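You operate a simulated robot arm through the tools that you are given. There is no shell and no other tool. Be economical: measure what you need, move in short steps, check, and stop when the job is done.

You run a simulated two-armed robot. Do the job below in one go: nothing can be reset, and whatever is moved stays where it is left.

JOB
Take the grey card sleeve and leave it in the blue pan. Open the drawer marked tools, take the pan brush and leave it in the top white table drawer and shut the tools again. Open the drawer marked bands, take the white soap bar and put it in the left packing bench drawer, then shut the bands. Close the teal door. Put the amber water glass in the basin. Open the oil box lid. The order is free. Set down upright: amber water glass.

It is judged by the outcome, as a careful person would: the job done as asked, and still so three seconds after it is handed in. It fails if anything else is knocked over, pushed out of place, dropped, spilled or broken. Lids that push on must go on centred and level and be pressed home; caps that screw on are set level and turned clockwise until they are tight.

ROBOT AND FRAMES
Two 7-joint arms with two-finger grippers on one trunk, on a base that drives. Base frame: it is fixed to the floor where the robot stands at the start and does not move with it; the origin is under the middle of the robot, x ahead of it, y to its left, z up. Units: mm, rad, N and s.
The left shoulder is at the start at [70, 139, 1445], the right one opposite. Each reaches about 855 mm from its shoulder. Places, roughly: amber water glass (8x7x10 cm) [-1400, -4500, 800]; basin [-400, -4600, 600]; blue pan (23x18x4 cm) [-2900, -500, 800]; drawer marked bands [-5700, -1200, 600]; drawer marked tools [-3100, -100, 600]; grey card sleeve (9x7x8 cm) [500, -200, 1400]; left packing bench drawer inside [-5800, -1200, 600]; oil box lid [-3100, -4500, 900]; pan brush (6x6x7 cm) [400, -3200, 900]; teal door [-1000, -4200, 400]; top white table drawer inside [-3100, -100, 600]; white soap bar [-5750, -1500, 250]. Payload 3.43 kg a hand.
The TCP of each hand is the grasp point between the finger pads, 30 mm short of the fingertips. In the tool frame z runs along the fingers and y along their closing line. The gripper opens to 104 mm. The gripper's body begins 57 mm behind the TCP.
Orientation is that of the tool frame in the base frame, as a unit quaternion [w, x, y, z]. With the fingers straight down and closing along the base's y, the tool's x points along the base's -x, its y along +y and its z along -z.

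CONTROLS
- The arms move only by the tool move_arm. It takes "left_steps", "right_steps" or both (then of equal length, played together; a hand with none holds still); each is a list of rows, each a list of 7 numbers: the shift along the tool's x, y, z in mm, then the turn, a rotation vector about the tool's x, y, z in rad, then the finger opening in mm, from 0 to 104. In form: [[x, y, z, rx, ry, rz, jaw], ...]. A call has 1 to 20 rows; each row shifts and turns the commanded pose from where the row before left it, along the tool's axes as they then stand. Rows are played at 5 a second. More than 50 mm and 0.15 rad between two rows, or a gripper value outside its range, and nothing of the call is played. Where a pose cannot be reached the arm comes as near as it can. A force on the tool above 40 N (or 10 N above the force at the start of the call, whichever is more), or a blocked arm, ends the call early, and 0.2 s more pass. The fingers move at their own pace (about 45 mm/s each) and stop on an object; they squeeze with about 32 N. The grip force told is the motor's: it shows also when the fingers shut on nothing. Time passes only in rows, and 0.2 s behind the last, so rows that do not move let the fingers close. It gives the time, the measured TCP pose, the force on the tool (base axes), the opening and the grip force at its end, in the units of the frame above (readings bear some noise), with the torque about the TCP (base axes, N m) and any sound that the robot's microphone picked up, and new pictures: "pictures" is both (left out), scene, wrist or none (wrist: the cameras of the hands that moved).
- Cameras (640 x 400 px; columns grow to the right, rows downward): "scene" is now at [139.5, -2.4, 1671.5]; the picture's right is [-0.03, -1.00, -0.00], its down [-0.60, 0.02, -0.80] and it looks along [0.80, -0.03, -0.60] (base axes); focal length 214 px, centre (320, 200). "left" rides on the left gripper at [67, -17, -90] in its tool frame; the picture's right is [0.25, 0.97, 0.00], its down [-0.73, 0.19, -0.66] and it looks along [-0.64, 0.17, 0.75] (tool axes); focal length 218 px, centre (320, 200). "right" rides on the right gripper at [67, 18, -90] in its tool frame; the picture's right is [-0.25, 0.97, 0.00], its down [-0.73, -0.19, -0.66] and it looks along [-0.64, -0.17, 0.75] (tool axes); focal length 218 px, centre (320, 200). There is no depth. A picture from a camera that has moved, and an enlarged one, comes with that camera's place and axes in the base frame and with its lens.
- lift_body(by): slides the trunk up (or, below 0, down) by that many mm; the arms and the scene camera ride with it, the base frame stays. It gives what a move gives, with no picture.
- roll_base(legs): drives the robot by 1 to 6 legs, each [ahead, left, turn to the left] in mm, mm and rad, along the robot's own axes; the way and the turn of a leg run together, so that a leg with both is an arc; at most 1500 mm and 3.142 rad a leg. The arms and the cameras ride along, it lands a little off, and it stops where it bumps. It gives what a move gives, and a new picture of the scene camera.
- pan_tilt(pan, tilt): turns the head with the scene camera to pan (to the left, within 1.501 rad either way) and tilt (down, from -0.506 to 1.204), counted from straight ahead of the robot. It gives what a move gives, and a new picture of the scene camera.
- inspect(camera, box): a new picture of the part [left, top, right, bottom] of that camera's present view, enlarged. No time passes.
- job_done(): hands the job in; it is judged then, once.

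Work in short steps. Places have to be worked out from the pictures, the camera data and where the tool is seen: move nearer, look again, correct. Check each grasp and each placing, and mend what went wrong. You have 207 turns and 260 pictures in all, those below and enlarged ones among them. Open the grippers and draw the arms clear of the work before you hand the job in, unless the task says otherwise; then end with one line.

The tools are called after "Emit:" by a JSON object that holds its "method" and its "body". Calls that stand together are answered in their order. move_arm: Moves the arms, as the interface text tells. Its arguments: {"type":"object","properties":{"left_steps":{"type":"array"},"right_steps":{"type":"array"},"pictures":{"type":"string","enum":["both","scene","wrist","none"]}},"required":[]} The other tools are called the same way: lift_body (by) slides the trunk up or down; roll_base (legs) drives the base; pan_tilt (pan, tilt) turns the head that bears the scene camera; inspect (camera, box) takes an enlarged picture of a part of a camera's view; job_done () hands the job in.

At the start:

```text
t: 0.0
left_eef_pos: [306.7, 24.4, 1563.2]
left_ee_rot: [0.0, 0.0, 1.0, 0.001]
left_ft_force: [-0.6, 0.4, -0.6]
left_moment: [0.03, 0.01, 0.02]
left_gripper_width: 103.9
left_gripper_force: 0.1
right_eef_pos: [236.3, -196.4, 1000.0]
right_ee_rot: [0.001, 0.0, 1.0, -0.001]
right_ft_force: [-0.7, -0.2, 1.1]
right_moment: [0.01, -0.04, -0.01]
right_gripper_width: 104.2
right_gripper_force: 0.1
trunk travel left (down, up): [-940.0, 0.0]
robot x, y, heading: [-2.9, -0.9, -0.003]
head pan, tilt: [-0.035, 0.642]
```

scene: 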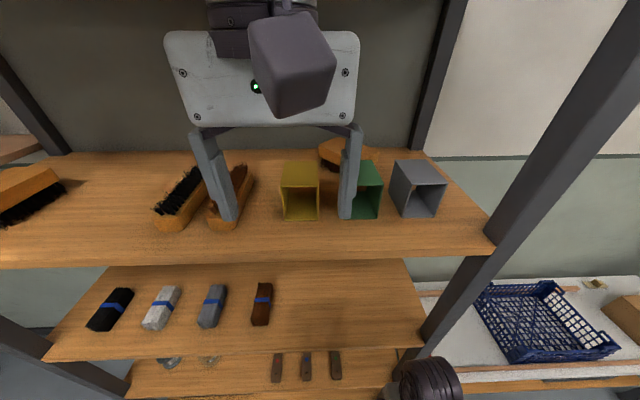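
right: 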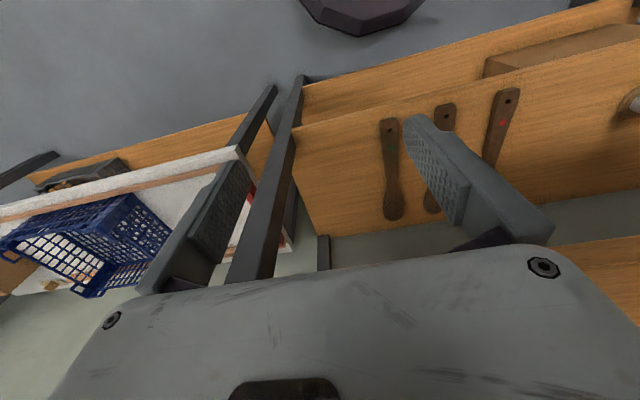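
left: 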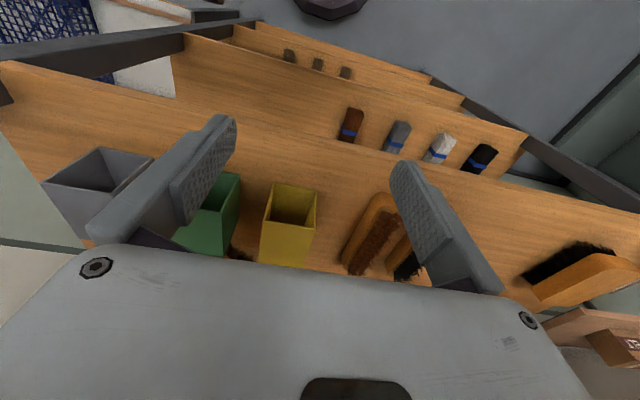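

I look closer at the grey sleeve in both views before reaching.

Emit:
{"method": "inspect", "body": {"camera": "scene", "box": [260, 130, 480, 268]}}

Emit:
{"method": "inspect", "body": {"camera": "left", "box": [0, 100, 320, 300]}}

```text
2.90 times, centred on (370, 199) of scene
camera zoom: at [139.5, -2.4, 1671.5], right [-0.03, -1.0, 0.0], down [-0.6, 0.02, -0.8], along [0.8, -0.03, -0.6], focal length 622 px, centre (175, 203)
```

zoom: 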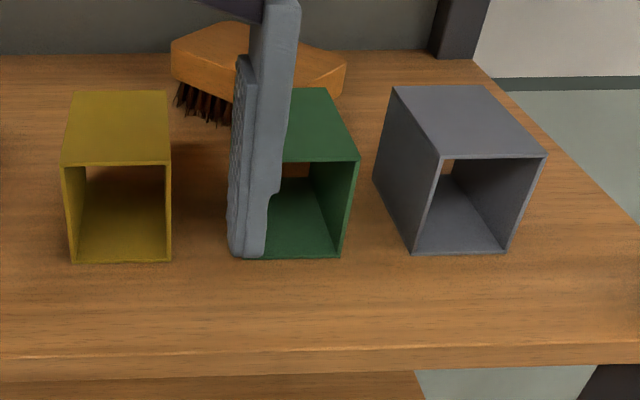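

```text
2.00 times, centred on (160, 200) of left
camera zoom: at [239.7, 5.9, 1651.9], right [-0.25, 0.97, 0.0], down [0.73, 0.19, 0.66], along [0.64, 0.17, -0.75], focal length 436 px, centre (640, 200)
```

zoom: 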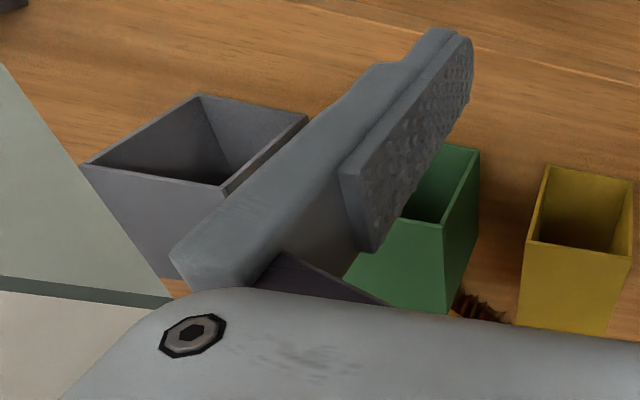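

The sleeve is a tube open along x, centre about [475, -194], top at 1481. I move the left hand above it with the opening at 90.

Emit:
{"method": "move_arm", "body": {"left_steps": [[-28, -36.4, 0, 0, 0, 0, 90], [-28, -36.4, 0, 0, 0, 0, 90], [-28, -36.4, 0, 0, 0, 0, 90], [-28, -36.4, 0, 0, 0, 0, 90], [-28, -36.4, 0, 0, 0, 0, 90], [-28, -36.4, 0, 0, 0, 0, 90], [0, 0, 0, 0, 0, 0, 90]], "pictures": "both"}}

```text
t: 1.2
left_eef_pos: [341.6, 14.1, 1671.6]
left_ee_rot: [0.063, -0.053, 0.996, -0.026]
left_ft_force: [-106.0, -41.5, -94.2]
left_moment: [4.42, -9.37, -0.85]
left_gripper_width: 90.1
left_gripper_force: 0.1
right_eef_pos: [251.0, -77.4, 1012.3]
right_ee_rot: [0.01, -0.099, 0.995, 0.014]
right_ft_force: [2.0, 0.5, 1.0]
right_moment: [-0.03, 0.15, 0.04]
right_gripper_width: 104.0
right_gripper_force: 0.1
trunk travel left (down, up): [-940.0, 0.0]
robot x, y, heading: [-19.3, 74.0, 0.19]
head pan, tilt: [-0.035, 0.642]
stopped in row 5 (left hand): the force on the tool passed its limit at 223 N (the readings are from after the stop); the commanded pose is now the measured one
camera scene: at [-15.2, 55.6, 1685.2], right [0.16, -0.99, -0.01], down [-0.52, -0.07, -0.85], along [0.84, 0.14, -0.53], focal length 214 px, centre (320, 200)
camera left: at [265.7, -7.4, 1752.5], right [-0.35, 0.93, -0.09], down [0.62, 0.3, 0.73], along [0.71, 0.2, -0.68], focal length 218 px, centre (320, 200)
```

scene: 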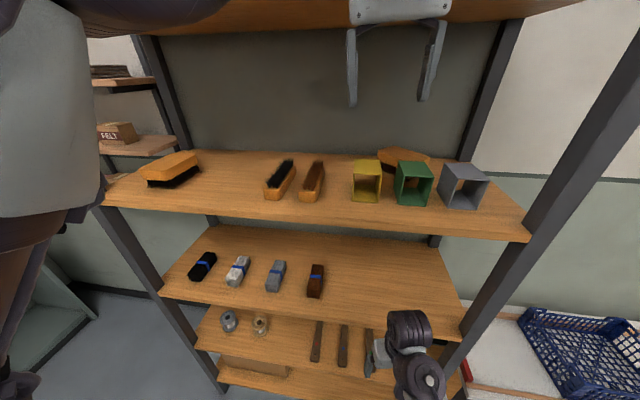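
left: 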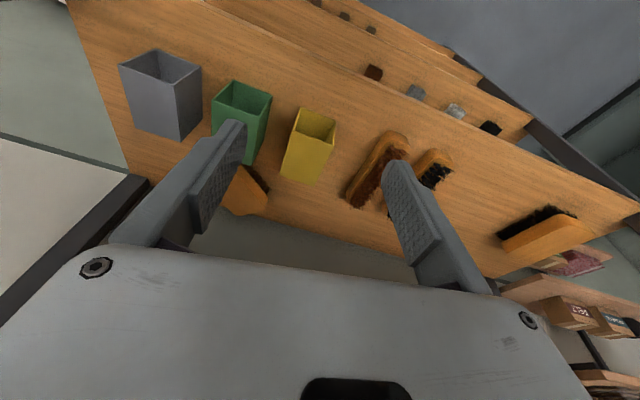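

The hand's wrist struck a shelf above (at about z 1740) and the base was pushed. I back the base straight off to clear it, then turn the hand to point forward.

Emit:
{"method": "roll_base", "body": {"legs": [[-300, 0, 0]]}}

```text
t: 1.9
left_eef_pos: [317.0, 19.4, 1657.9]
left_ee_rot: [-0.033, 0.067, 0.997, -0.018]
left_ft_force: [-58.9, 11.3, 31.5]
left_moment: [-1.43, -9.98, 0.75]
left_gripper_width: 90.1
left_gripper_force: 0.2
right_eef_pos: [327.5, -99.1, 1054.4]
right_ee_rot: [0.073, -0.069, 0.995, 0.028]
right_ft_force: [-1.8, -0.4, -0.7]
right_moment: [0.05, -0.13, 0.02]
right_gripper_width: 103.9
right_gripper_force: 0.0
trunk travel left (down, up): [-940.0, 0.0]
robot x, y, heading: [-22.7, 40.8, 0.108]
head pan, tilt: [-0.035, 0.642]
stopped in leg 1: the force on the tool passed its limit at 168 N (the readings are from after the stop); the commanded pose is now the measured one
camera scene: at [-69.8, 44.8, 1692.7], right [0.07, -1.0, 0.0], down [-0.51, -0.04, -0.86], along [0.86, 0.06, -0.51], focal length 214 px, centre (320, 200)
```

scene: 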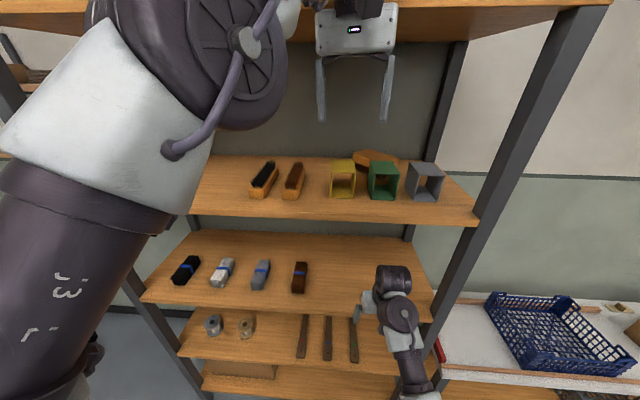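

The wrist is wedged under the upper shelf; I lower the hand gently to free it.

Emit:
{"method": "move_arm", "body": {"left_steps": [[0, 0, 10, 0, 0, 0, 90], [0, 0, 15, 0, 0, 0, 90], [0, 0, 20, 0, 0, 0, 90], [0, 0, 20, 0, 0, 0, 90]], "pictures": "scene"}}

```text
t: 2.2
left_eef_pos: [310.1, 26.7, 1628.2]
left_ee_rot: [-0.028, 0.117, 0.992, -0.035]
left_ft_force: [-5.4, -1.8, 9.3]
left_moment: [0.25, -0.62, -0.09]
left_gripper_width: 90.1
left_gripper_force: 0.0
right_eef_pos: [387.0, -55.4, 1090.4]
right_ee_rot: [0.158, -0.095, 0.982, 0.051]
right_ft_force: [-1.8, -0.7, -1.7]
right_moment: [0.03, -0.22, 0.0]
right_gripper_width: 104.1
right_gripper_force: 0.0
trunk travel left (down, up): [-940.0, 0.0]
robot x, y, heading: [-33.7, 62.5, 0.151]
head pan, tilt: [-0.035, 0.642]
stopped in row 1 (left hand): the arm was blocked; the commanded pose is now the measured one
camera scene: at [-104.7, 47.5, 1692.4], right [0.12, -0.99, 0.0], down [-0.49, -0.06, -0.87], along [0.86, 0.1, -0.49], focal length 214 px, centre (320, 200)
```

scene: 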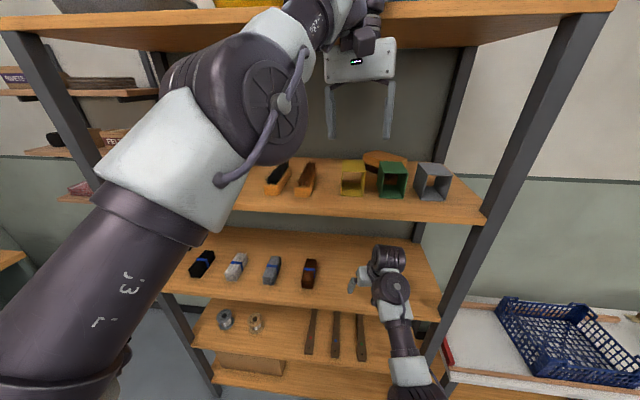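

The force is nearly gone but the body is still tilted back; I let a little time pass with the arms still and see whether it settles.

Emit:
{"method": "move_arm", "body": {"left_steps": [[0, 0, 0, 0, 0, 0, 90], [0, 0, 0, 0, 0, 0, 90]], "pictures": "none"}}

```text
t: 2.5
left_eef_pos: [305.5, 17.6, 1600.1]
left_ee_rot: [-0.023, 0.164, 0.982, -0.086]
left_ft_force: [0.1, 0.5, -1.8]
left_moment: [-0.1, -0.07, 0.02]
left_gripper_width: 90.3
left_gripper_force: 0.2
right_eef_pos: [435.8, -43.7, 1140.9]
right_ee_rot: [0.238, -0.093, 0.964, 0.071]
right_ft_force: [-2.2, 1.7, -3.9]
right_moment: [-0.01, -0.28, -0.06]
right_gripper_width: 103.8
right_gripper_force: 0.1
trunk travel left (down, up): [-940.0, 0.0]
robot x, y, heading: [-37.8, 58.3, 0.145]
head pan, tilt: [-0.035, 0.642]
stopped in row 1 (left hand): the arm was blocked; the commanded pose is now the measured one
```

The right hand is drifting too, so I take a still look before any more time passes.

Emit:
{"method": "inspect", "body": {"camera": "scene", "box": [0, 0, 640, 400]}}

Emit:
{"method": "inspect", "body": {"camera": "right", "box": [0, 0, 640, 400]}}

Emit:
{"method": "inspect", "body": {"camera": "left", "box": [0, 0, 640, 400]}}

```text
1.00 times, centred on (320, 200) of scene (not enlarged: the box is as wide or as high as the picture)
camera zoom: at [-135.0, 47.9, 1693.0], right [0.12, -0.99, 0.0], down [-0.48, -0.06, -0.88], along [0.87, 0.1, -0.48], focal length 214 px, centre (320, 200)
```

zoom: 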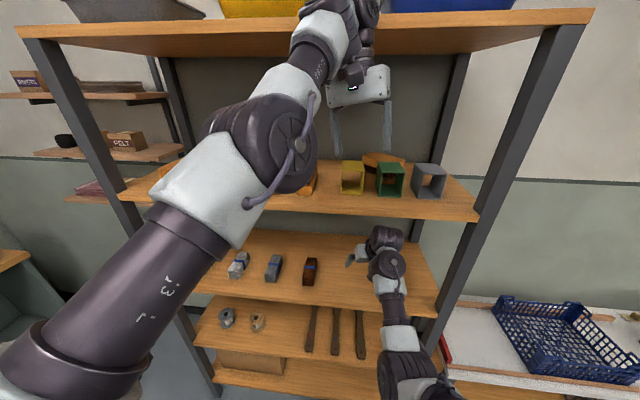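

```text
1.00 times, centred on (320, 200) of right (not enlarged: the box is as wide or as high as the picture)
camera zoom: at [333.5, -52.3, 1188.9], right [0.01, 0.98, 0.21], down [0.38, -0.2, 0.9], along [0.92, 0.07, -0.38], focal length 218 px, centre (320, 200)
```

zoom: 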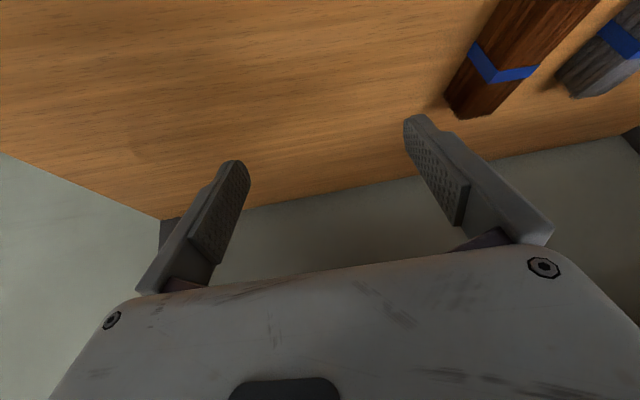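

```text
1.00 times, centred on (320, 200) of left (not enlarged: the box is as wide or as high as the picture)
camera zoom: at [244.4, 37.0, 1692.6], right [0.07, 0.98, -0.16], down [0.8, 0.04, 0.6], along [0.6, -0.17, -0.78], focal length 218 px, centre (320, 200)
```

zoom: 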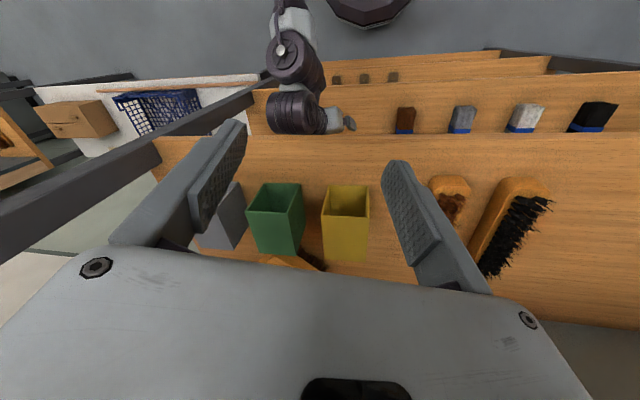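

The body has been tipping slowly back (about 0.14 rad), and both arms are free of contact now. Driving the base backward brings it under the body and pulls both hands out of the shelves.

Emit:
{"method": "roll_base", "body": {"legs": [[-450, 0, 0]]}}

```text
t: 3.3
left_eef_pos: [336.9, 35.4, 1527.5]
left_ee_rot: [-0.089, 0.166, 0.971, -0.15]
left_ft_force: [-3.6, -22.2, -2.4]
left_moment: [2.39, -0.56, 1.21]
left_gripper_width: 90.2
left_gripper_force: 0.1
right_eef_pos: [536.2, -132.0, 1190.2]
right_ee_rot: [0.342, -0.014, 0.935, 0.087]
right_ft_force: [2.7, -4.8, -25.9]
right_moment: [0.65, -1.48, 0.16]
right_gripper_width: 103.9
right_gripper_force: 0.1
trunk travel left (down, up): [-940.0, 0.0]
robot x, y, heading: [-48.7, 45.5, 0.122]
head pan, tilt: [-0.035, 0.642]
stopped in leg 1: the robot was blocked; the commanded pose is now the measured one
camera scene: at [-139.8, 32.8, 1690.7], right [0.09, -1.0, 0.0], down [-0.48, -0.04, -0.88], along [0.87, 0.08, -0.48], focal length 214 px, centre (320, 200)
```

scene: 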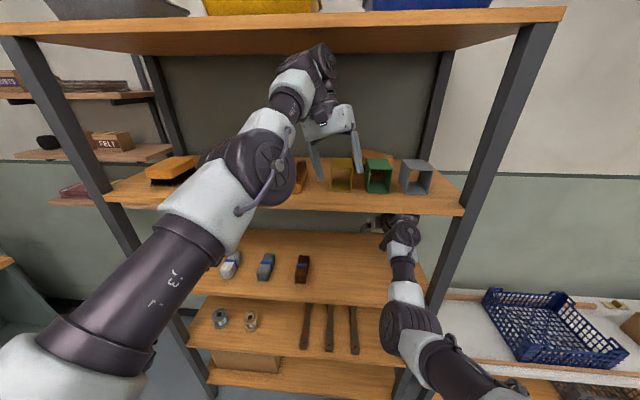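

The tilt has stopped, but the right wrist now presses up under the middle shelf and the left has a small side force. I look at both hands before freeing them.

Emit:
{"method": "inspect", "body": {"camera": "right", "box": [0, 0, 640, 400]}}

Emit:
{"method": "inspect", "body": {"camera": "left", "box": [0, 0, 640, 400]}}

Emit:
{"method": "inspect", "body": {"camera": "scene", "box": [260, 130, 480, 268]}}

```text
1.00 times, centred on (320, 200) of right (not enlarged: the box is as wide or as high as the picture)
camera zoom: at [425.4, -126.7, 1217.5], right [0.11, 0.94, 0.31], down [0.15, -0.32, 0.93], along [0.98, -0.06, -0.18], focal length 218 px, centre (320, 200)
```

zoom: 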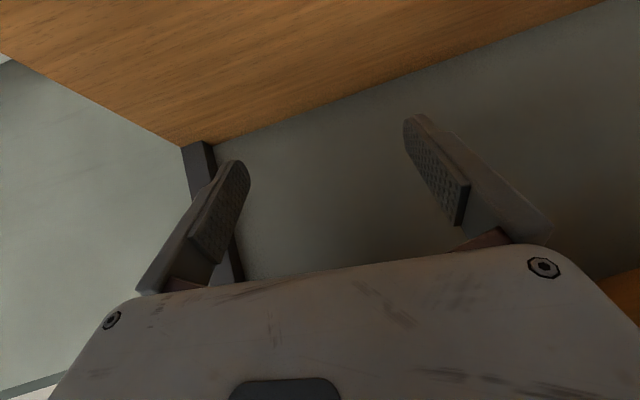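

```text
1.00 times, centred on (320, 200) of left (not enlarged: the box is as wide or as high as the picture)
camera zoom: at [289.3, 65.8, 1625.8], right [0.05, 0.96, -0.28], down [0.88, 0.09, 0.47], along [0.47, -0.27, -0.84], focal length 218 px, centre (320, 200)
```

zoom: 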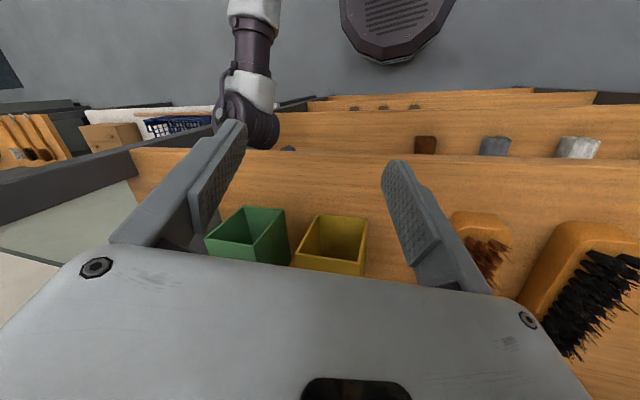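

```text
2.90 times, centred on (370, 199) of scene
camera zoom: at [-139.8, 32.8, 1690.7], right [0.09, -1.0, 0.0], down [-0.48, -0.04, -0.88], along [0.87, 0.08, -0.48], focal length 622 px, centre (175, 203)
```

zoom: 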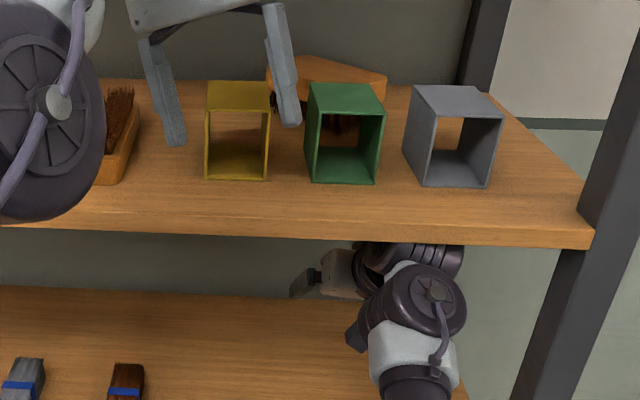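

All items on the shelf stand where they were. I free the right hand: first down a little, then straight back out.

Emit:
{"method": "move_arm", "body": {"right_steps": [[9.6, -2.3, 11.2, 0, 0, 0, 104], [9.6, -2.3, 11.2, 0, 0, 0, 104], [23, 2.6, -19, 0, 0, 0, 104], [23, 2.6, -19, 0, 0, 0, 104], [23, 2.6, -19, 0, 0, 0, 104], [23, 2.6, -19, 0, 0, 0, 104]], "pictures": "scene"}}

```text
t: 3.6
left_eef_pos: [548.6, 80.0, 1452.0]
left_ee_rot: [-0.101, 0.139, 0.966, -0.191]
left_ft_force: [8.7, 5.1, 25.1]
left_moment: [0.29, -0.09, -0.1]
left_gripper_width: 75.6
left_gripper_force: 0.0
right_eef_pos: [737.9, -163.3, 1188.8]
right_ee_rot: [0.379, 0.022, 0.924, 0.051]
right_ft_force: [5.2, -30.0, 8.8]
right_moment: [1.73, 0.61, 1.76]
right_gripper_width: 58.6
right_gripper_force: 0.1
trunk travel left (down, up): [-940.0, 0.0]
robot x, y, heading: [-48.0, 43.1, 0.093]
head pan, tilt: [-0.035, 0.642]
stopped in row 1 (left hand): the arm was blocked; the commanded pose is now the measured one
camera scene: at [63.4, 58.7, 1678.6], right [0.06, -1.0, 0.01], down [-0.59, -0.04, -0.81], along [0.81, 0.05, -0.59], focal length 214 px, centre (320, 200)
```

scene: 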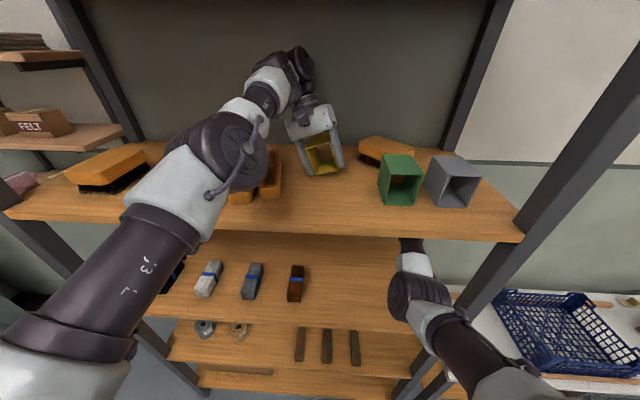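

The body has rocked back upright and carried the left hand onto the yellow sleeve. I let it settle without moving the arms.

Emit:
{"method": "move_arm", "body": {"left_steps": [[0, 0, 0, 0, 0, 0, 76]], "pictures": "none"}}

```text
t: 3.9
left_eef_pos: [525.9, 70.6, 1446.3]
left_ee_rot: [-0.133, 0.143, 0.964, -0.178]
left_ft_force: [-43.7, 19.3, 80.9]
left_moment: [2.9, 1.0, 1.26]
left_gripper_width: 63.2
left_gripper_force: 0.1
right_eef_pos: [723.2, -107.4, 1142.0]
right_ee_rot: [0.334, -0.022, 0.939, 0.072]
right_ft_force: [-2.1, -0.3, -0.8]
right_moment: [0.06, -0.19, -0.02]
right_gripper_width: 104.0
right_gripper_force: 0.0
trunk travel left (down, up): [-940.0, 0.0]
robot x, y, heading: [-51.9, 41.3, 0.113]
head pan, tilt: [-0.035, 0.642]
stopped in row 1 (left hand): the force on the tool passed its limit at 123 N (the readings are from after the stop); the commanded pose is now the measured one
```

The left hand presses down; I look at what it is touching before lifting.

Emit:
{"method": "inspect", "body": {"camera": "scene", "box": [200, 20, 480, 195]}}

Emit:
{"method": "inspect", "body": {"camera": "left", "box": [0, 0, 640, 400]}}

```text
2.29 times, centred on (340, 108) of scene
camera zoom: at [55.5, 53.3, 1675.8], right [0.08, -1.0, 0.0], down [-0.58, -0.05, -0.81], along [0.81, 0.06, -0.58], focal length 490 px, centre (274, 411)
```

zoom: 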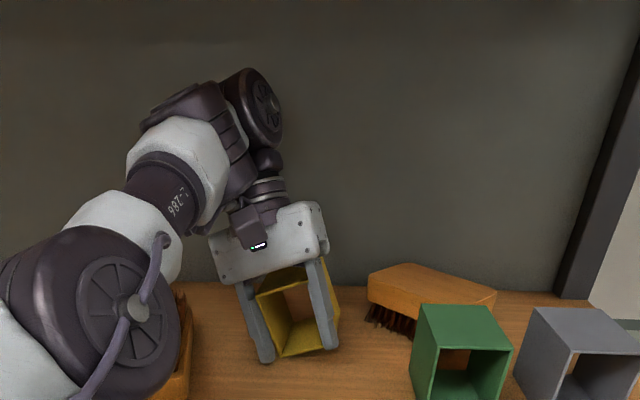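

```text
1.00 times, centred on (320, 200) of left (not enlarged: the box is as wide or as high as the picture)
camera zoom: at [487.4, 104.1, 1547.4], right [-0.01, 0.95, -0.32], down [0.92, 0.14, 0.37], along [0.39, -0.29, -0.87], focal length 218 px, centre (320, 200)
```

zoom: 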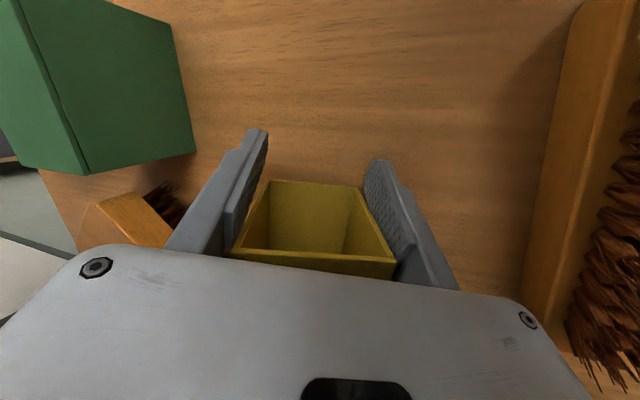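

The yellow sleeve sits between the fingers, tipped with the hand. I close on it so that it can be set back in its place under control.

Emit:
{"method": "move_arm", "body": {"left_steps": [[1, -2, -4.5, 0, 0, 0, 60], [1, -2, -4.5, 0, 0, 0, 50], [1, -2, -4.5, 0, 0, 0, 50]], "pictures": "both"}}

```text
t: 4.7
left_eef_pos: [533.2, 70.6, 1446.3]
left_ee_rot: [-0.131, 0.148, 0.964, -0.176]
left_ft_force: [-33.2, 11.6, 64.8]
left_moment: [1.93, 0.57, 0.94]
left_gripper_width: 60.4
left_gripper_force: 32.5
left hand out of reach, approached as far as the arm can: row 1, 2, 3
right_eef_pos: [720.8, -102.5, 1140.7]
right_ee_rot: [0.336, -0.024, 0.939, 0.072]
right_ft_force: [0.5, -0.3, 0.8]
right_moment: [-0.02, -0.01, -0.01]
right_gripper_width: 104.2
right_gripper_force: 0.0
trunk travel left (down, up): [-940.0, 0.0]
robot x, y, heading: [-51.8, 45.4, 0.11]
head pan, tilt: [-0.035, 0.642]
camera scene: at [64.6, 59.9, 1673.5], right [0.08, -1.0, 0.0], down [-0.58, -0.05, -0.81], along [0.81, 0.06, -0.59], focal length 214 px, centre (320, 200)
camera left: at [493.4, 103.9, 1546.1], right [0.0, 0.95, -0.32], down [0.92, 0.13, 0.37], along [0.4, -0.29, -0.87], focal length 218 px, centre (320, 200)
```

scene: 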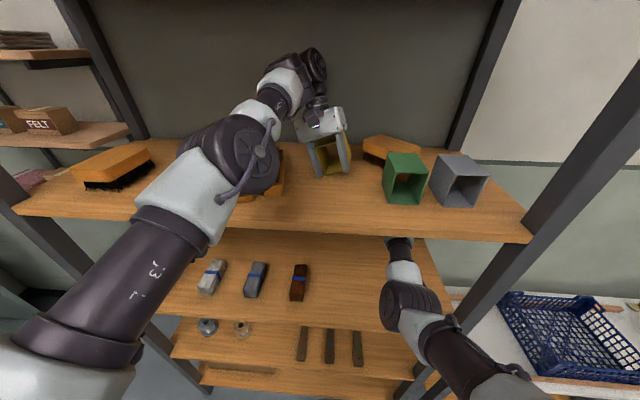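
left: 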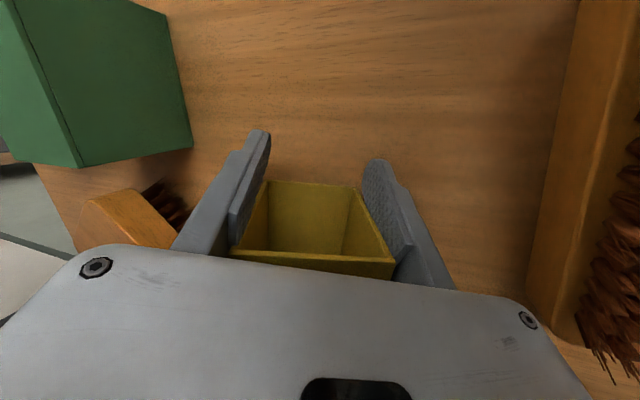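

The yellow sleeve is gripped. Next I draw the right arm straight back out of the lower bay to take the load off the front.

Emit:
{"method": "move_arm", "body": {"right_steps": [[23.2, 2.8, -18.8, 0, 0, 0, 104], [23.2, 2.8, -18.8, 0, 0, 0, 104], [23.2, 2.8, -18.8, 0, 0, 0, 104], [23.2, 2.8, -18.8, 0, 0, 0, 104], [23.2, 2.8, -18.8, 0, 0, 0, 104], [23.2, 2.8, -18.8, 0, 0, 0, 104], [23.2, 2.8, -18.8, 0, 0, 0, 104], [23.2, 2.8, -18.8, 0, 0, 0, 104], [23.2, 2.8, -18.8, 0, 0, 0, 104], [23.2, 2.8, -18.8, 0, 0, 0, 104], [23.2, 2.8, -18.8, 0, 0, 0, 104], [23.2, 2.8, -18.8, 0, 0, 0, 104], [23.2, 2.8, -18.8, 0, 0, 0, 104], [23.2, 2.8, -18.8, 0, 0, 0, 104]], "pictures": "none"}}

```text
t: 7.7
left_eef_pos: [543.6, 66.8, 1446.7]
left_ee_rot: [-0.131, 0.147, 0.965, -0.175]
left_ft_force: [-24.6, 5.6, 44.4]
left_moment: [1.32, 0.86, 0.67]
left_gripper_width: 61.0
left_gripper_force: 31.9
right_eef_pos: [361.4, -144.5, 1115.1]
right_ee_rot: [0.345, -0.061, 0.937, 0.005]
right_ft_force: [1.3, -0.1, -0.2]
right_moment: [-0.01, 0.05, -0.01]
right_gripper_width: 104.0
right_gripper_force: 0.0
right hand out of reach, approached as far as the arm can: row 13, 14
trunk travel left (down, up): [-940.0, 0.0]
robot x, y, heading: [-46.7, 42.6, 0.11]
head pan, tilt: [-0.035, 0.642]
stopped in row 14 (right hand): the arm was blocked; the commanded pose is now the measured one
```

The right hand is nearly out. Now I raise the yellow sleeve a little and bring it back toward its first place near [477, 20].

Emit:
{"method": "move_arm", "body": {"left_steps": [[2.5, -4.7, -11.3, 0, 0, 0, 50], [2.5, -4.7, -11.3, 0, 0, 0, 50], [10, -8.3, 5.7, 0, 0, 0, 50], [20.1, -16.7, 11.4, 0, 0, 0, 50], [20.1, -16.7, 11.4, 0, 0, 0, 50]], "pictures": "scene"}}

```text
t: 8.8
left_eef_pos: [480.9, 34.5, 1464.3]
left_ee_rot: [-0.136, 0.147, 0.964, -0.176]
left_ft_force: [0.3, -0.2, -0.7]
left_moment: [0.03, -0.01, -0.03]
left_gripper_width: 61.5
left_gripper_force: 31.8
left hand out of reach, approached as far as the arm can: row 1
right_eef_pos: [367.6, -144.0, 1113.5]
right_ee_rot: [0.342, -0.061, 0.938, 0.006]
right_ft_force: [0.0, -0.1, 0.6]
right_moment: [0.03, -0.01, 0.0]
right_gripper_width: 104.1
right_gripper_force: 0.0
trunk travel left (down, up): [-940.0, 0.0]
robot x, y, heading: [-47.7, 42.7, 0.111]
head pan, tilt: [-0.035, 0.642]
camera scene: at [89.2, 54.5, 1671.5], right [0.08, -1.0, 0.0], down [-0.6, -0.05, -0.8], along [0.8, 0.06, -0.6], focal length 214 px, centre (320, 200)
```

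scene: 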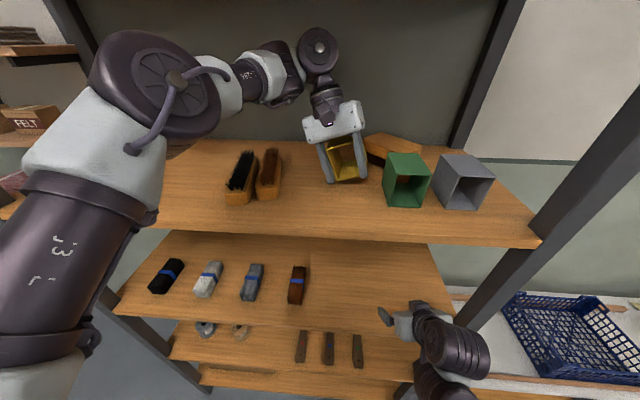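

Free of contact and upright again. I level the sleeve and square its yaw by turning the hand.

Emit:
{"method": "move_arm", "body": {"left_steps": [[0, 0, 0, -0.0775, 0, -0.085, 50], [0, 0, 0, -0.0775, 0, -0.085, 50], [0, 0, 0, -0.0775, 0, -0.085, 50], [0, 0, 0, -0.0775, 0, -0.085, 50], [0, 0, 0, 0, 0, 0, 50]], "pictures": "both"}}

Emit:
{"method": "inspect", "body": {"camera": "scene", "box": [260, 80, 520, 243]}}

```text
t: 10.1
left_eef_pos: [482.8, 37.8, 1462.8]
left_ee_rot: [-0.138, 0.001, 0.99, -0.001]
left_ft_force: [0.0, 0.0, -0.2]
left_moment: [-0.01, 0.01, 0.02]
left_gripper_width: 61.7
left_gripper_force: 31.9
right_eef_pos: [368.2, -144.0, 1113.3]
right_ee_rot: [0.342, -0.061, 0.938, 0.005]
right_ft_force: [-0.2, 0.6, -0.6]
right_moment: [-0.03, -0.03, 0.0]
right_gripper_width: 104.2
right_gripper_force: 0.1
trunk travel left (down, up): [-940.0, 0.0]
robot x, y, heading: [-48.4, 45.1, 0.108]
head pan, tilt: [-0.035, 0.642]
camera scene: at [89.6, 56.3, 1671.5], right [0.08, -1.0, 0.0], down [-0.6, -0.05, -0.8], along [0.8, 0.06, -0.6], focal length 214 px, centre (320, 200)
camera left: at [443.1, 19.4, 1567.3], right [-0.24, 0.97, 0.07], down [0.88, 0.19, 0.43], along [0.4, 0.16, -0.9], focal length 218 px, centre (320, 200)
```

scene: 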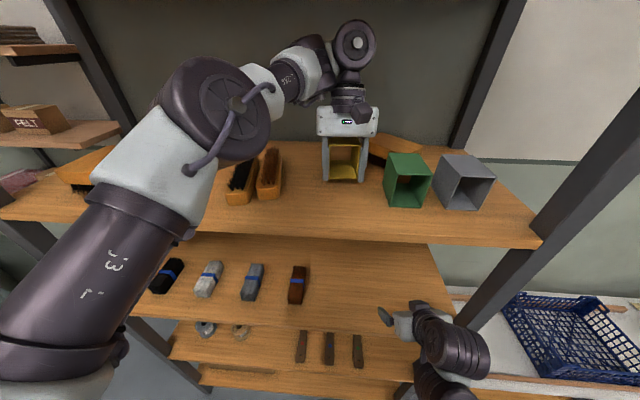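
left: 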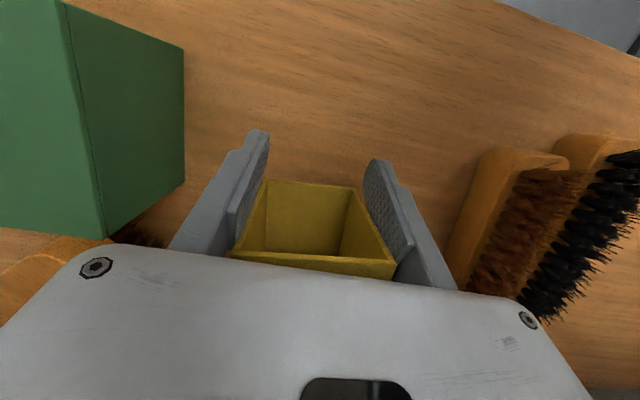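

```text
2.45 times, centred on (390, 162) of scene
camera zoom: at [89.6, 56.3, 1671.5], right [0.08, -1.0, 0.0], down [-0.6, -0.05, -0.8], along [0.8, 0.06, -0.6], focal length 526 px, centre (148, 294)
```

zoom: 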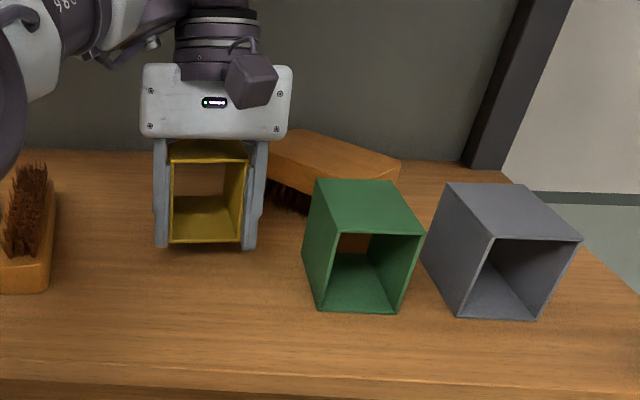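

The sleeve hangs level and square about 55 mm behind and 17 mm left of its first place, some 20 mm high. I move it there and lower it most of the way.

Emit:
{"method": "move_arm", "body": {"left_steps": [[25.5, -8.5, 7.2, 0, 0, 0, 50], [25.5, -8.5, 7.2, 0, 0, 0, 50], [-1.6, 0, 5.8, 0, 0, 0, 50], [-1.6, 0, 5.8, 0, 0, 0, 50], [-0.5, 0, 2, 0, 0, 0, 50], [0, 0, 0, 0, 0, 0, 50]], "pictures": "none"}}

Emit:
{"method": "inspect", "body": {"camera": "scene", "box": [260, 80, 520, 243]}}

```text
t: 11.4
left_eef_pos: [429.9, 18.5, 1448.4]
left_ee_rot: [-0.14, 0.002, 0.99, -0.002]
left_ft_force: [-0.4, 0.7, 0.2]
left_moment: [-0.01, -0.01, -0.01]
left_gripper_width: 61.9
left_gripper_force: 32.1
right_eef_pos: [367.1, -143.9, 1113.1]
right_ee_rot: [0.341, -0.061, 0.938, 0.005]
right_ft_force: [0.3, -0.5, 0.0]
right_moment: [0.01, 0.0, -0.01]
right_gripper_width: 104.2
right_gripper_force: 0.0
trunk travel left (down, up): [-940.0, 0.0]
robot x, y, heading: [-50.6, 41.6, 0.116]
head pan, tilt: [-0.035, 0.642]
```

```text
2.45 times, centred on (390, 162) of scene
camera zoom: at [89.6, 56.3, 1671.5], right [0.08, -1.0, 0.0], down [-0.6, -0.05, -0.8], along [0.8, 0.06, -0.6], focal length 526 px, centre (148, 294)
```

zoom: 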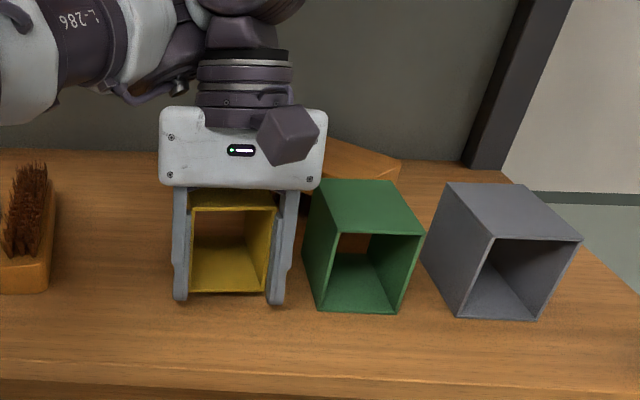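

Position looks right (front edge near x 436). I lower in small steps until it touches.

Emit:
{"method": "move_arm", "body": {"left_steps": [[-0.8, 0, 2.9, 0, 0, 0, 50], [-0.8, 0, 2.9, 0, 0, 0, 50]], "pictures": "none"}}

```text
t: 12.1
left_eef_pos: [428.5, 19.0, 1444.6]
left_ee_rot: [-0.14, 0.002, 0.99, -0.002]
left_ft_force: [-0.4, 0.1, 0.0]
left_moment: [0.02, 0.02, 0.01]
left_gripper_width: 61.9
left_gripper_force: 31.7
right_eef_pos: [365.8, -143.3, 1112.5]
right_ee_rot: [0.341, -0.061, 0.938, 0.005]
right_ft_force: [-0.1, 0.0, -0.5]
right_moment: [0.0, 0.0, 0.0]
right_gripper_width: 104.0
right_gripper_force: 0.2
trunk travel left (down, up): [-940.0, 0.0]
robot x, y, heading: [-50.9, 42.9, 0.114]
head pan, tilt: [-0.035, 0.642]
```

Emit:
{"method": "move_arm", "body": {"left_steps": [[-0.8, 0, 2.9, 0, 0, 0, 50], [-0.6, 0, 1.9, 0, 0, 0, 50]], "pictures": "none"}}

Emit:
{"method": "inspect", "body": {"camera": "scene", "box": [290, 110, 450, 210]}}

```text
t: 12.7
left_eef_pos: [427.5, 20.7, 1438.6]
left_ee_rot: [-0.139, 0.002, 0.99, -0.001]
left_ft_force: [0.2, 0.7, 0.2]
left_moment: [0.06, -0.1, 0.03]
left_gripper_width: 61.8
left_gripper_force: 31.9
right_eef_pos: [366.9, -143.4, 1113.7]
right_ee_rot: [0.342, -0.061, 0.938, 0.005]
right_ft_force: [-0.8, 0.7, 0.0]
right_moment: [0.03, 0.0, 0.02]
right_gripper_width: 104.2
right_gripper_force: 0.0
trunk travel left (down, up): [-940.0, 0.0]
robot x, y, heading: [-48.7, 48.1, 0.111]
head pan, tilt: [-0.035, 0.642]
```

```text
4.00 times, centred on (370, 160) of scene
camera zoom: at [89.4, 56.3, 1671.6], right [0.08, -1.0, 0.0], down [-0.6, -0.05, -0.8], along [0.8, 0.06, -0.6], focal length 858 px, centre (120, 360)
```

zoom: 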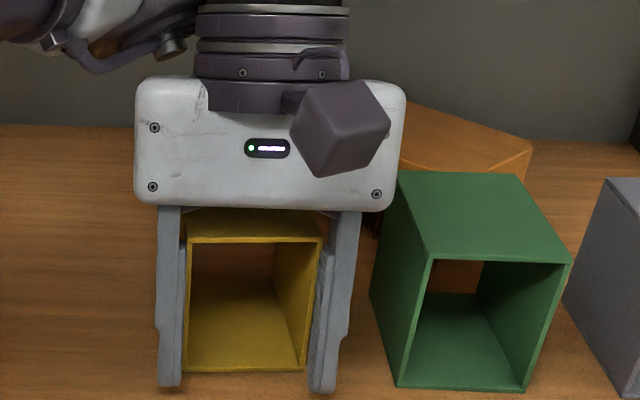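

About 4 mm left. I lower it the rest.

Emit:
{"method": "move_arm", "body": {"left_steps": [[-0.5, 0, 1.9, 0, 0, 0, 50], [-0.5, 0, 1.9, 0, 0, 0, 50]], "pictures": "none"}}

```text
t: 13.2
left_eef_pos: [427.3, 20.9, 1437.4]
left_ee_rot: [-0.137, 0.002, 0.991, -0.001]
left_ft_force: [2.3, -1.5, 21.8]
left_moment: [0.19, -1.08, 0.0]
left_gripper_width: 62.3
left_gripper_force: 31.7
right_eef_pos: [367.1, -143.3, 1114.1]
right_ee_rot: [0.342, -0.06, 0.938, 0.005]
right_ft_force: [-0.4, -0.3, -0.3]
right_moment: [0.01, -0.06, -0.04]
right_gripper_width: 104.0
right_gripper_force: 0.1
trunk travel left (down, up): [-940.0, 0.0]
robot x, y, heading: [-49.4, 43.3, 0.115]
head pan, tilt: [-0.035, 0.642]
```

It is seated with 22 N. I release, then draw the hand straight back off it.

Emit:
{"method": "move_arm", "body": {"left_steps": [[0, 0, 0, 0, 0, 0, 70], [0, 0, 0, 0, 0, 0, 84], [0, 0, 0, 0, 0, 0, 84], [2.7, 0, -9.6, 0, 0, 0, 84], [28.9, 0, 8.2, 0, 0, 0, 84], [28.9, 0, 8.2, 0, 0, 0, 84], [28.9, 0, 8.2, 0, 0, 0, 84], [28.9, 0, 8.2, 0, 0, 0, 84]], "pictures": "scene"}}

```text
t: 15.1
left_eef_pos: [346.9, -3.8, 1489.1]
left_ee_rot: [-0.14, 0.002, 0.99, 0.0]
left_ft_force: [-0.1, -0.1, 0.0]
left_moment: [0.06, -0.06, 0.03]
left_gripper_width: 84.1
left_gripper_force: 0.0
left hand out of reach, approached as far as the arm can: row 5, 6, 7, 8
right_eef_pos: [366.3, -143.8, 1113.4]
right_ee_rot: [0.342, -0.061, 0.938, 0.005]
right_ft_force: [-0.5, -0.1, 0.7]
right_moment: [-0.01, -0.01, 0.01]
right_gripper_width: 104.0
right_gripper_force: 0.0
trunk travel left (down, up): [-940.0, 0.0]
robot x, y, heading: [-50.7, 42.1, 0.115]
head pan, tilt: [-0.035, 0.642]
camera scene: at [86.8, 56.1, 1671.7], right [0.08, -1.0, 0.0], down [-0.6, -0.05, -0.8], along [0.8, 0.06, -0.6], focal length 214 px, centre (320, 200)
```

scene: 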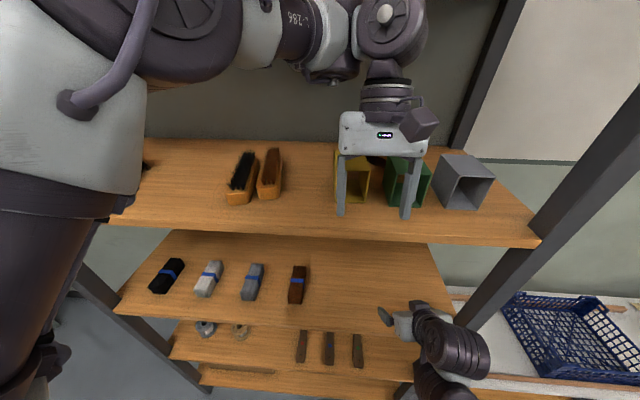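

Released. Now I drive the base back to make working room.

Emit:
{"method": "roll_base", "body": {"legs": [[-300, 0, 0]]}}

```text
t: 17.1
left_eef_pos: [52.4, -35.2, 1486.4]
left_ee_rot: [-0.142, -0.003, 0.99, -0.001]
left_ft_force: [0.2, -0.1, 0.9]
left_moment: [0.01, 0.02, 0.0]
left_gripper_width: 84.1
left_gripper_force: 0.1
right_eef_pos: [70.4, -175.1, 1112.8]
right_ee_rot: [0.341, -0.066, 0.938, 0.008]
right_ft_force: [-0.8, -0.4, -0.7]
right_moment: [-0.01, -0.02, -0.01]
right_gripper_width: 104.1
right_gripper_force: 0.1
trunk travel left (down, up): [-940.0, 0.0]
robot x, y, heading: [-352.7, 7.4, 0.125]
head pan, tilt: [-0.035, 0.642]
camera scene: at [-208.5, 22.7, 1671.2], right [0.09, -1.0, 0.0], down [-0.6, -0.05, -0.8], along [0.8, 0.07, -0.6], focal length 214 px, centre (320, 200)
```

scene: 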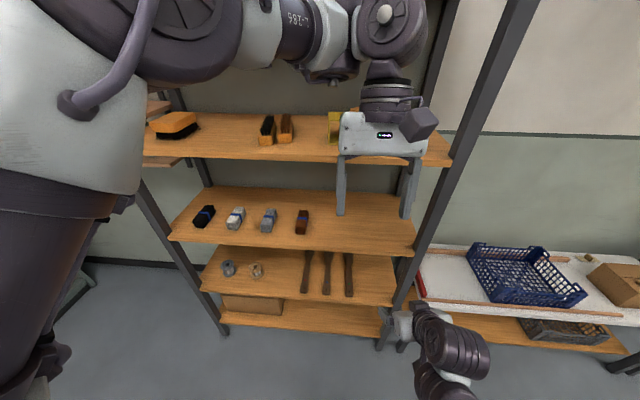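

The base is clear. I turn it square and then raise the right hand, already pitched about 45° down, to shelf height while the left hand moves aside.

Emit:
{"method": "roll_base", "body": {"legs": [[0, 0, -0.125]]}}

Emit:
{"method": "move_arm", "body": {"left_steps": [[0, 40, 28, 0, 0, 0, 84], [0, 40, 28, 0, 0, 0, 84], [0, 40, 28, 0, 0, 0, 84], [0, 40, 28, 0, 0, 0, 84], [0, 40, 28, 0, 0, 0, 84], [0, 40, 28, 0, 0, 0, 84], [0, 20, 28, 0, 0, 0, 84], [0, 0, 28, 0, 0, 0, 84], [0, 0, 28, 0, 0, 0, 84]], "right_steps": [[-27.5, 0, -33, 0, 0, 0, 90], [-27.5, 0, -33, 0, 0, 0, 90], [-27.5, 0, -33, 0, 0, 0, 90], [-27.5, 0, -33, 0, 0, 0, 90], [-27.5, 0, -33, 0, 0, 0, 90], [-27.5, 0, -33, 0, 0, 0, 90], [-27.5, 0, -33, 0, 0, 0, 90], [-27.5, 0, -33, 0, 0, 0, 90], [-27.5, 0, -33, 0, 0, 0, 90]], "pictures": "scene"}}

```text
t: 18.1
left_eef_pos: [40.4, -81.9, 1487.7]
left_ee_rot: [-0.14, 0.06, 0.988, 0.007]
left_ft_force: [-0.1, 0.4, 0.1]
left_moment: [0.01, -0.02, -0.01]
left_gripper_width: 84.0
left_gripper_force: 0.0
right_eef_pos: [41.4, -223.9, 1113.4]
right_ee_rot: [0.341, -0.007, 0.94, -0.015]
right_ft_force: [-0.5, -0.5, -0.7]
right_moment: [-0.02, -0.01, 0.01]
right_gripper_width: 104.2
right_gripper_force: 0.0
trunk travel left (down, up): [-940.0, 0.0]
robot x, y, heading: [-344.4, 6.4, -0.01]
head pan, tilt: [-0.035, 0.642]
camera scene: at [-211.5, 8.5, 1671.6], right [-0.04, -1.0, 0.0], down [-0.6, 0.02, -0.8], along [0.8, -0.03, -0.6], focal length 214 px, centre (320, 200)
```

scene: 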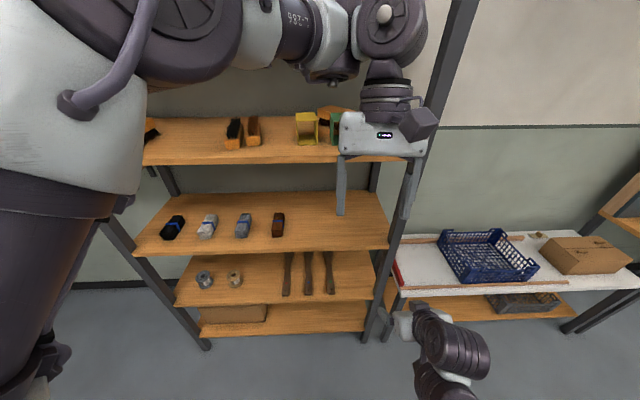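

```text
t: 20.1
left_eef_pos: [175.3, 84.5, 1438.1]
left_ee_rot: [-0.142, 0.059, 0.988, 0.007]
left_ft_force: [0.0, 0.4, -0.2]
left_moment: [0.0, 0.0, 0.03]
left_gripper_width: 83.8
left_gripper_force: 0.1
left hand out of reach, approached as far as the arm can: row 1, 2, 3, 4, 5, 6, 7, 8, 9
right_eef_pos: [99.8, -226.7, 1207.7]
right_ee_rot: [0.341, -0.007, 0.94, -0.014]
right_ft_force: [0.6, -0.1, -0.7]
right_moment: [-0.01, -0.01, 0.0]
right_gripper_width: 90.2
right_gripper_force: 0.0
right hand out of reach, approached as far as the arm can: row 1, 2, 3, 4, 5, 6, 7, 8, 9
trunk travel left (down, up): [-940.0, 0.0]
robot x, y, heading: [-350.0, 10.0, -0.005]
head pan, tilt: [-0.035, 0.642]
camera scene: at [-208.9, 5.4, 1671.3], right [-0.04, -1.0, 0.0], down [-0.6, 0.02, -0.8], along [0.8, -0.03, -0.6], focal length 214 px, centre (320, 200)
```

scene: 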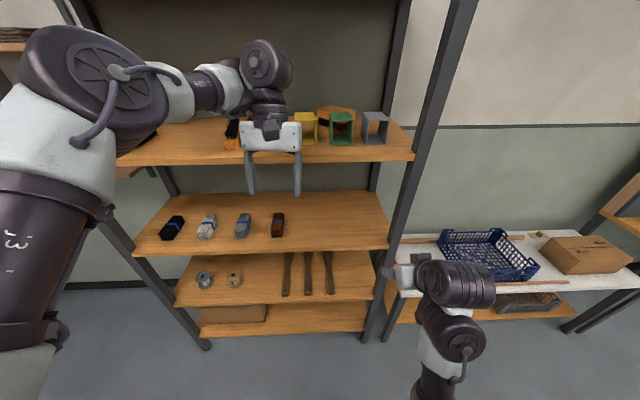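

Close-in poses are out of reach for the elbows. I push the right hand forward to see where the command stands.

Emit:
{"method": "move_arm", "body": {"right_steps": [[-23, 0, 19, 0, 0, 0, 90], [-23, 0, 19, 0, 0, 0, 90], [-23, 0, 19, 0, 0, 0, 90], [-23, 0, 19, 0, 0, 0, 90], [-23, 0, 19, 0, 0, 0, 90], [0, 0, 0, 0, 0, 0, 90]], "pictures": "none"}}

```text
t: 21.5
left_eef_pos: [173.2, 83.8, 1439.0]
left_ee_rot: [-0.143, 0.059, 0.988, 0.007]
left_ft_force: [-0.8, -0.7, -0.5]
left_moment: [0.03, 0.0, 0.02]
left_gripper_width: 83.9
left_gripper_force: 0.0
right_eef_pos: [246.7, -224.5, 1208.0]
right_ee_rot: [0.342, -0.006, 0.94, -0.016]
right_ft_force: [-0.7, -0.8, -0.7]
right_moment: [0.02, 0.0, 0.01]
right_gripper_width: 90.1
right_gripper_force: 0.0
trunk travel left (down, up): [-940.0, 0.0]
robot x, y, heading: [-346.6, 11.7, -0.003]
head pan, tilt: [-0.035, 0.642]
```

Steps start from the reached pose. Now I raise the right hand to about z 1500.

Emit:
{"method": "move_arm", "body": {"right_steps": [[-24, 0, -29, 0, 0, 0, 90], [-24, 0, -29, 0, 0, 0, 90], [-24, 0, -29, 0, 0, 0, 90], [-24, 0, -29, 0, 0, 0, 90], [-24, 0, -29, 0, 0, 0, 90], [-24, 0, -29, 0, 0, 0, 90], [-24, 0, -29, 0, 0, 0, 90], [0, 0, 0, 0, 0, 0, 90]], "pictures": "both"}}

```text
t: 23.3
left_eef_pos: [172.7, 82.6, 1438.6]
left_ee_rot: [-0.142, 0.059, 0.988, 0.008]
left_ft_force: [-0.9, -0.3, 0.5]
left_moment: [0.0, 0.0, 0.04]
left_gripper_width: 84.2
left_gripper_force: 0.1
right_eef_pos: [247.2, -221.3, 1294.9]
right_ee_rot: [0.34, -0.006, 0.94, -0.015]
right_ft_force: [-0.4, 0.2, 0.3]
right_moment: [0.0, 0.02, 0.0]
right_gripper_width: 90.1
right_gripper_force: 0.2
right hand out of reach, approached as far as the arm can: row 3, 4, 5, 6, 7
trunk travel left (down, up): [-940.0, 0.0]
robot x, y, heading: [-352.5, 8.3, -0.005]
head pan, tilt: [-0.035, 0.642]
camera scene: at [-210.7, 5.2, 1671.5], right [-0.04, -1.0, 0.0], down [-0.6, 0.02, -0.8], along [0.8, -0.03, -0.6], focal length 214 px, centre (320, 200)
camera right: at [137.5, -202.5, 1319.0], right [0.19, 0.97, 0.13], down [0.14, -0.16, 0.98], along [0.97, -0.17, -0.17], focal length 218 px, centre (320, 200)
```

scene: 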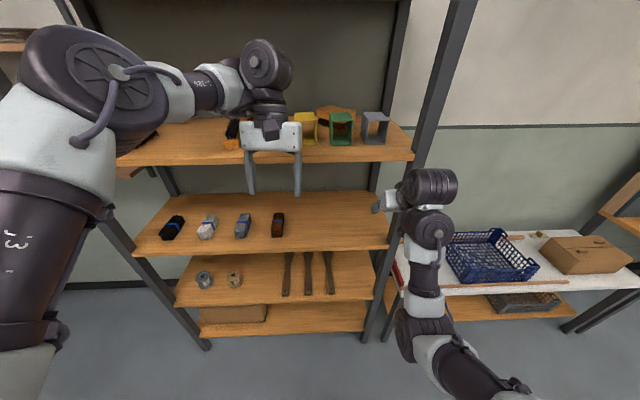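
right: 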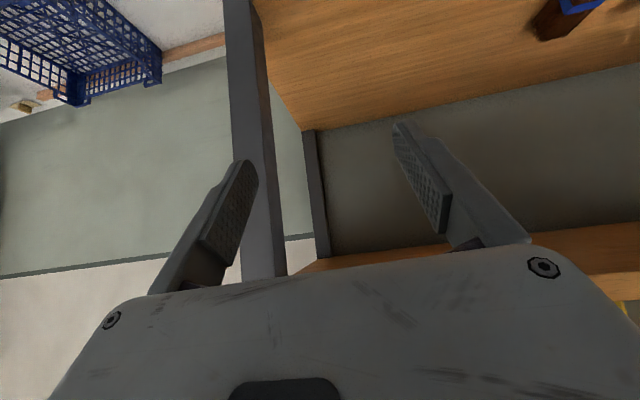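

The right arm is in an elbow-down pose and cannot reach there pitched down; the left can. I retract the right hand low and pitch the left hand forward so that its wrist stays out in front of the shelf.

Emit:
{"method": "move_arm", "body": {"left_steps": [[0, 0, 0, 0, -0.147, -0.02, 90], [0, 0, 0, 0, -0.147, -0.02, 90], [0, 0, 0, 0, -0.147, -0.02, 90], [0, 0, 0, 0, -0.147, -0.02, 90], [0, 0, 0, 0, -0.147, -0.02, 90], [0, 0, 0, 0, -0.147, -0.02, 90], [0, 0, 0, 0, 0, 0, 90]], "right_steps": [[38.5, 0, 7, 0, 0, 0, 90], [38.5, 0, 7, 0, 0, 0, 90], [38.5, 0, 7, 0, 0, 0, 90], [38.5, 0, 7, 0, 0, 0, 90], [38.5, 0, 7, 0, 0, 0, 90], [38.5, 0, 7, 0, 0, 0, 90], [0, 0, 0, 0, 0, 0, 90]], "pictures": "scene"}}

```text
t: 24.9
left_eef_pos: [244.0, -31.3, 1567.5]
left_ee_rot: [0.182, 0.018, 0.982, -0.043]
left_ft_force: [-0.3, 0.1, 0.0]
left_moment: [-0.01, 0.01, -0.01]
left_gripper_width: 90.0
left_gripper_force: 0.1
left hand out of reach, approached as far as the arm can: row 1, 2, 3, 4, 5, 6
right_eef_pos: [95.1, -224.9, 1110.2]
right_ee_rot: [0.341, -0.006, 0.94, -0.015]
right_ft_force: [0.2, 0.7, -0.6]
right_moment: [-0.01, 0.01, 0.0]
right_gripper_width: 89.9
right_gripper_force: 0.1
trunk travel left (down, up): [-940.0, 0.0]
robot x, y, heading: [-350.6, 10.7, -0.009]
head pan, tilt: [-0.035, 0.642]
camera scene: at [-210.3, 6.6, 1671.5], right [-0.04, -1.0, 0.0], down [-0.6, 0.02, -0.8], along [0.8, -0.03, -0.6], focal length 214 px, centre (320, 200)
```

scene: 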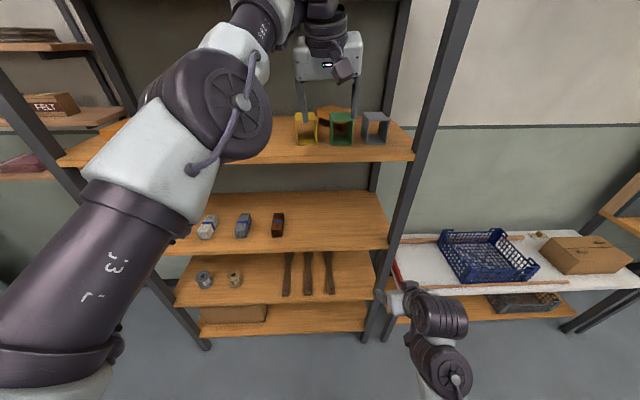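

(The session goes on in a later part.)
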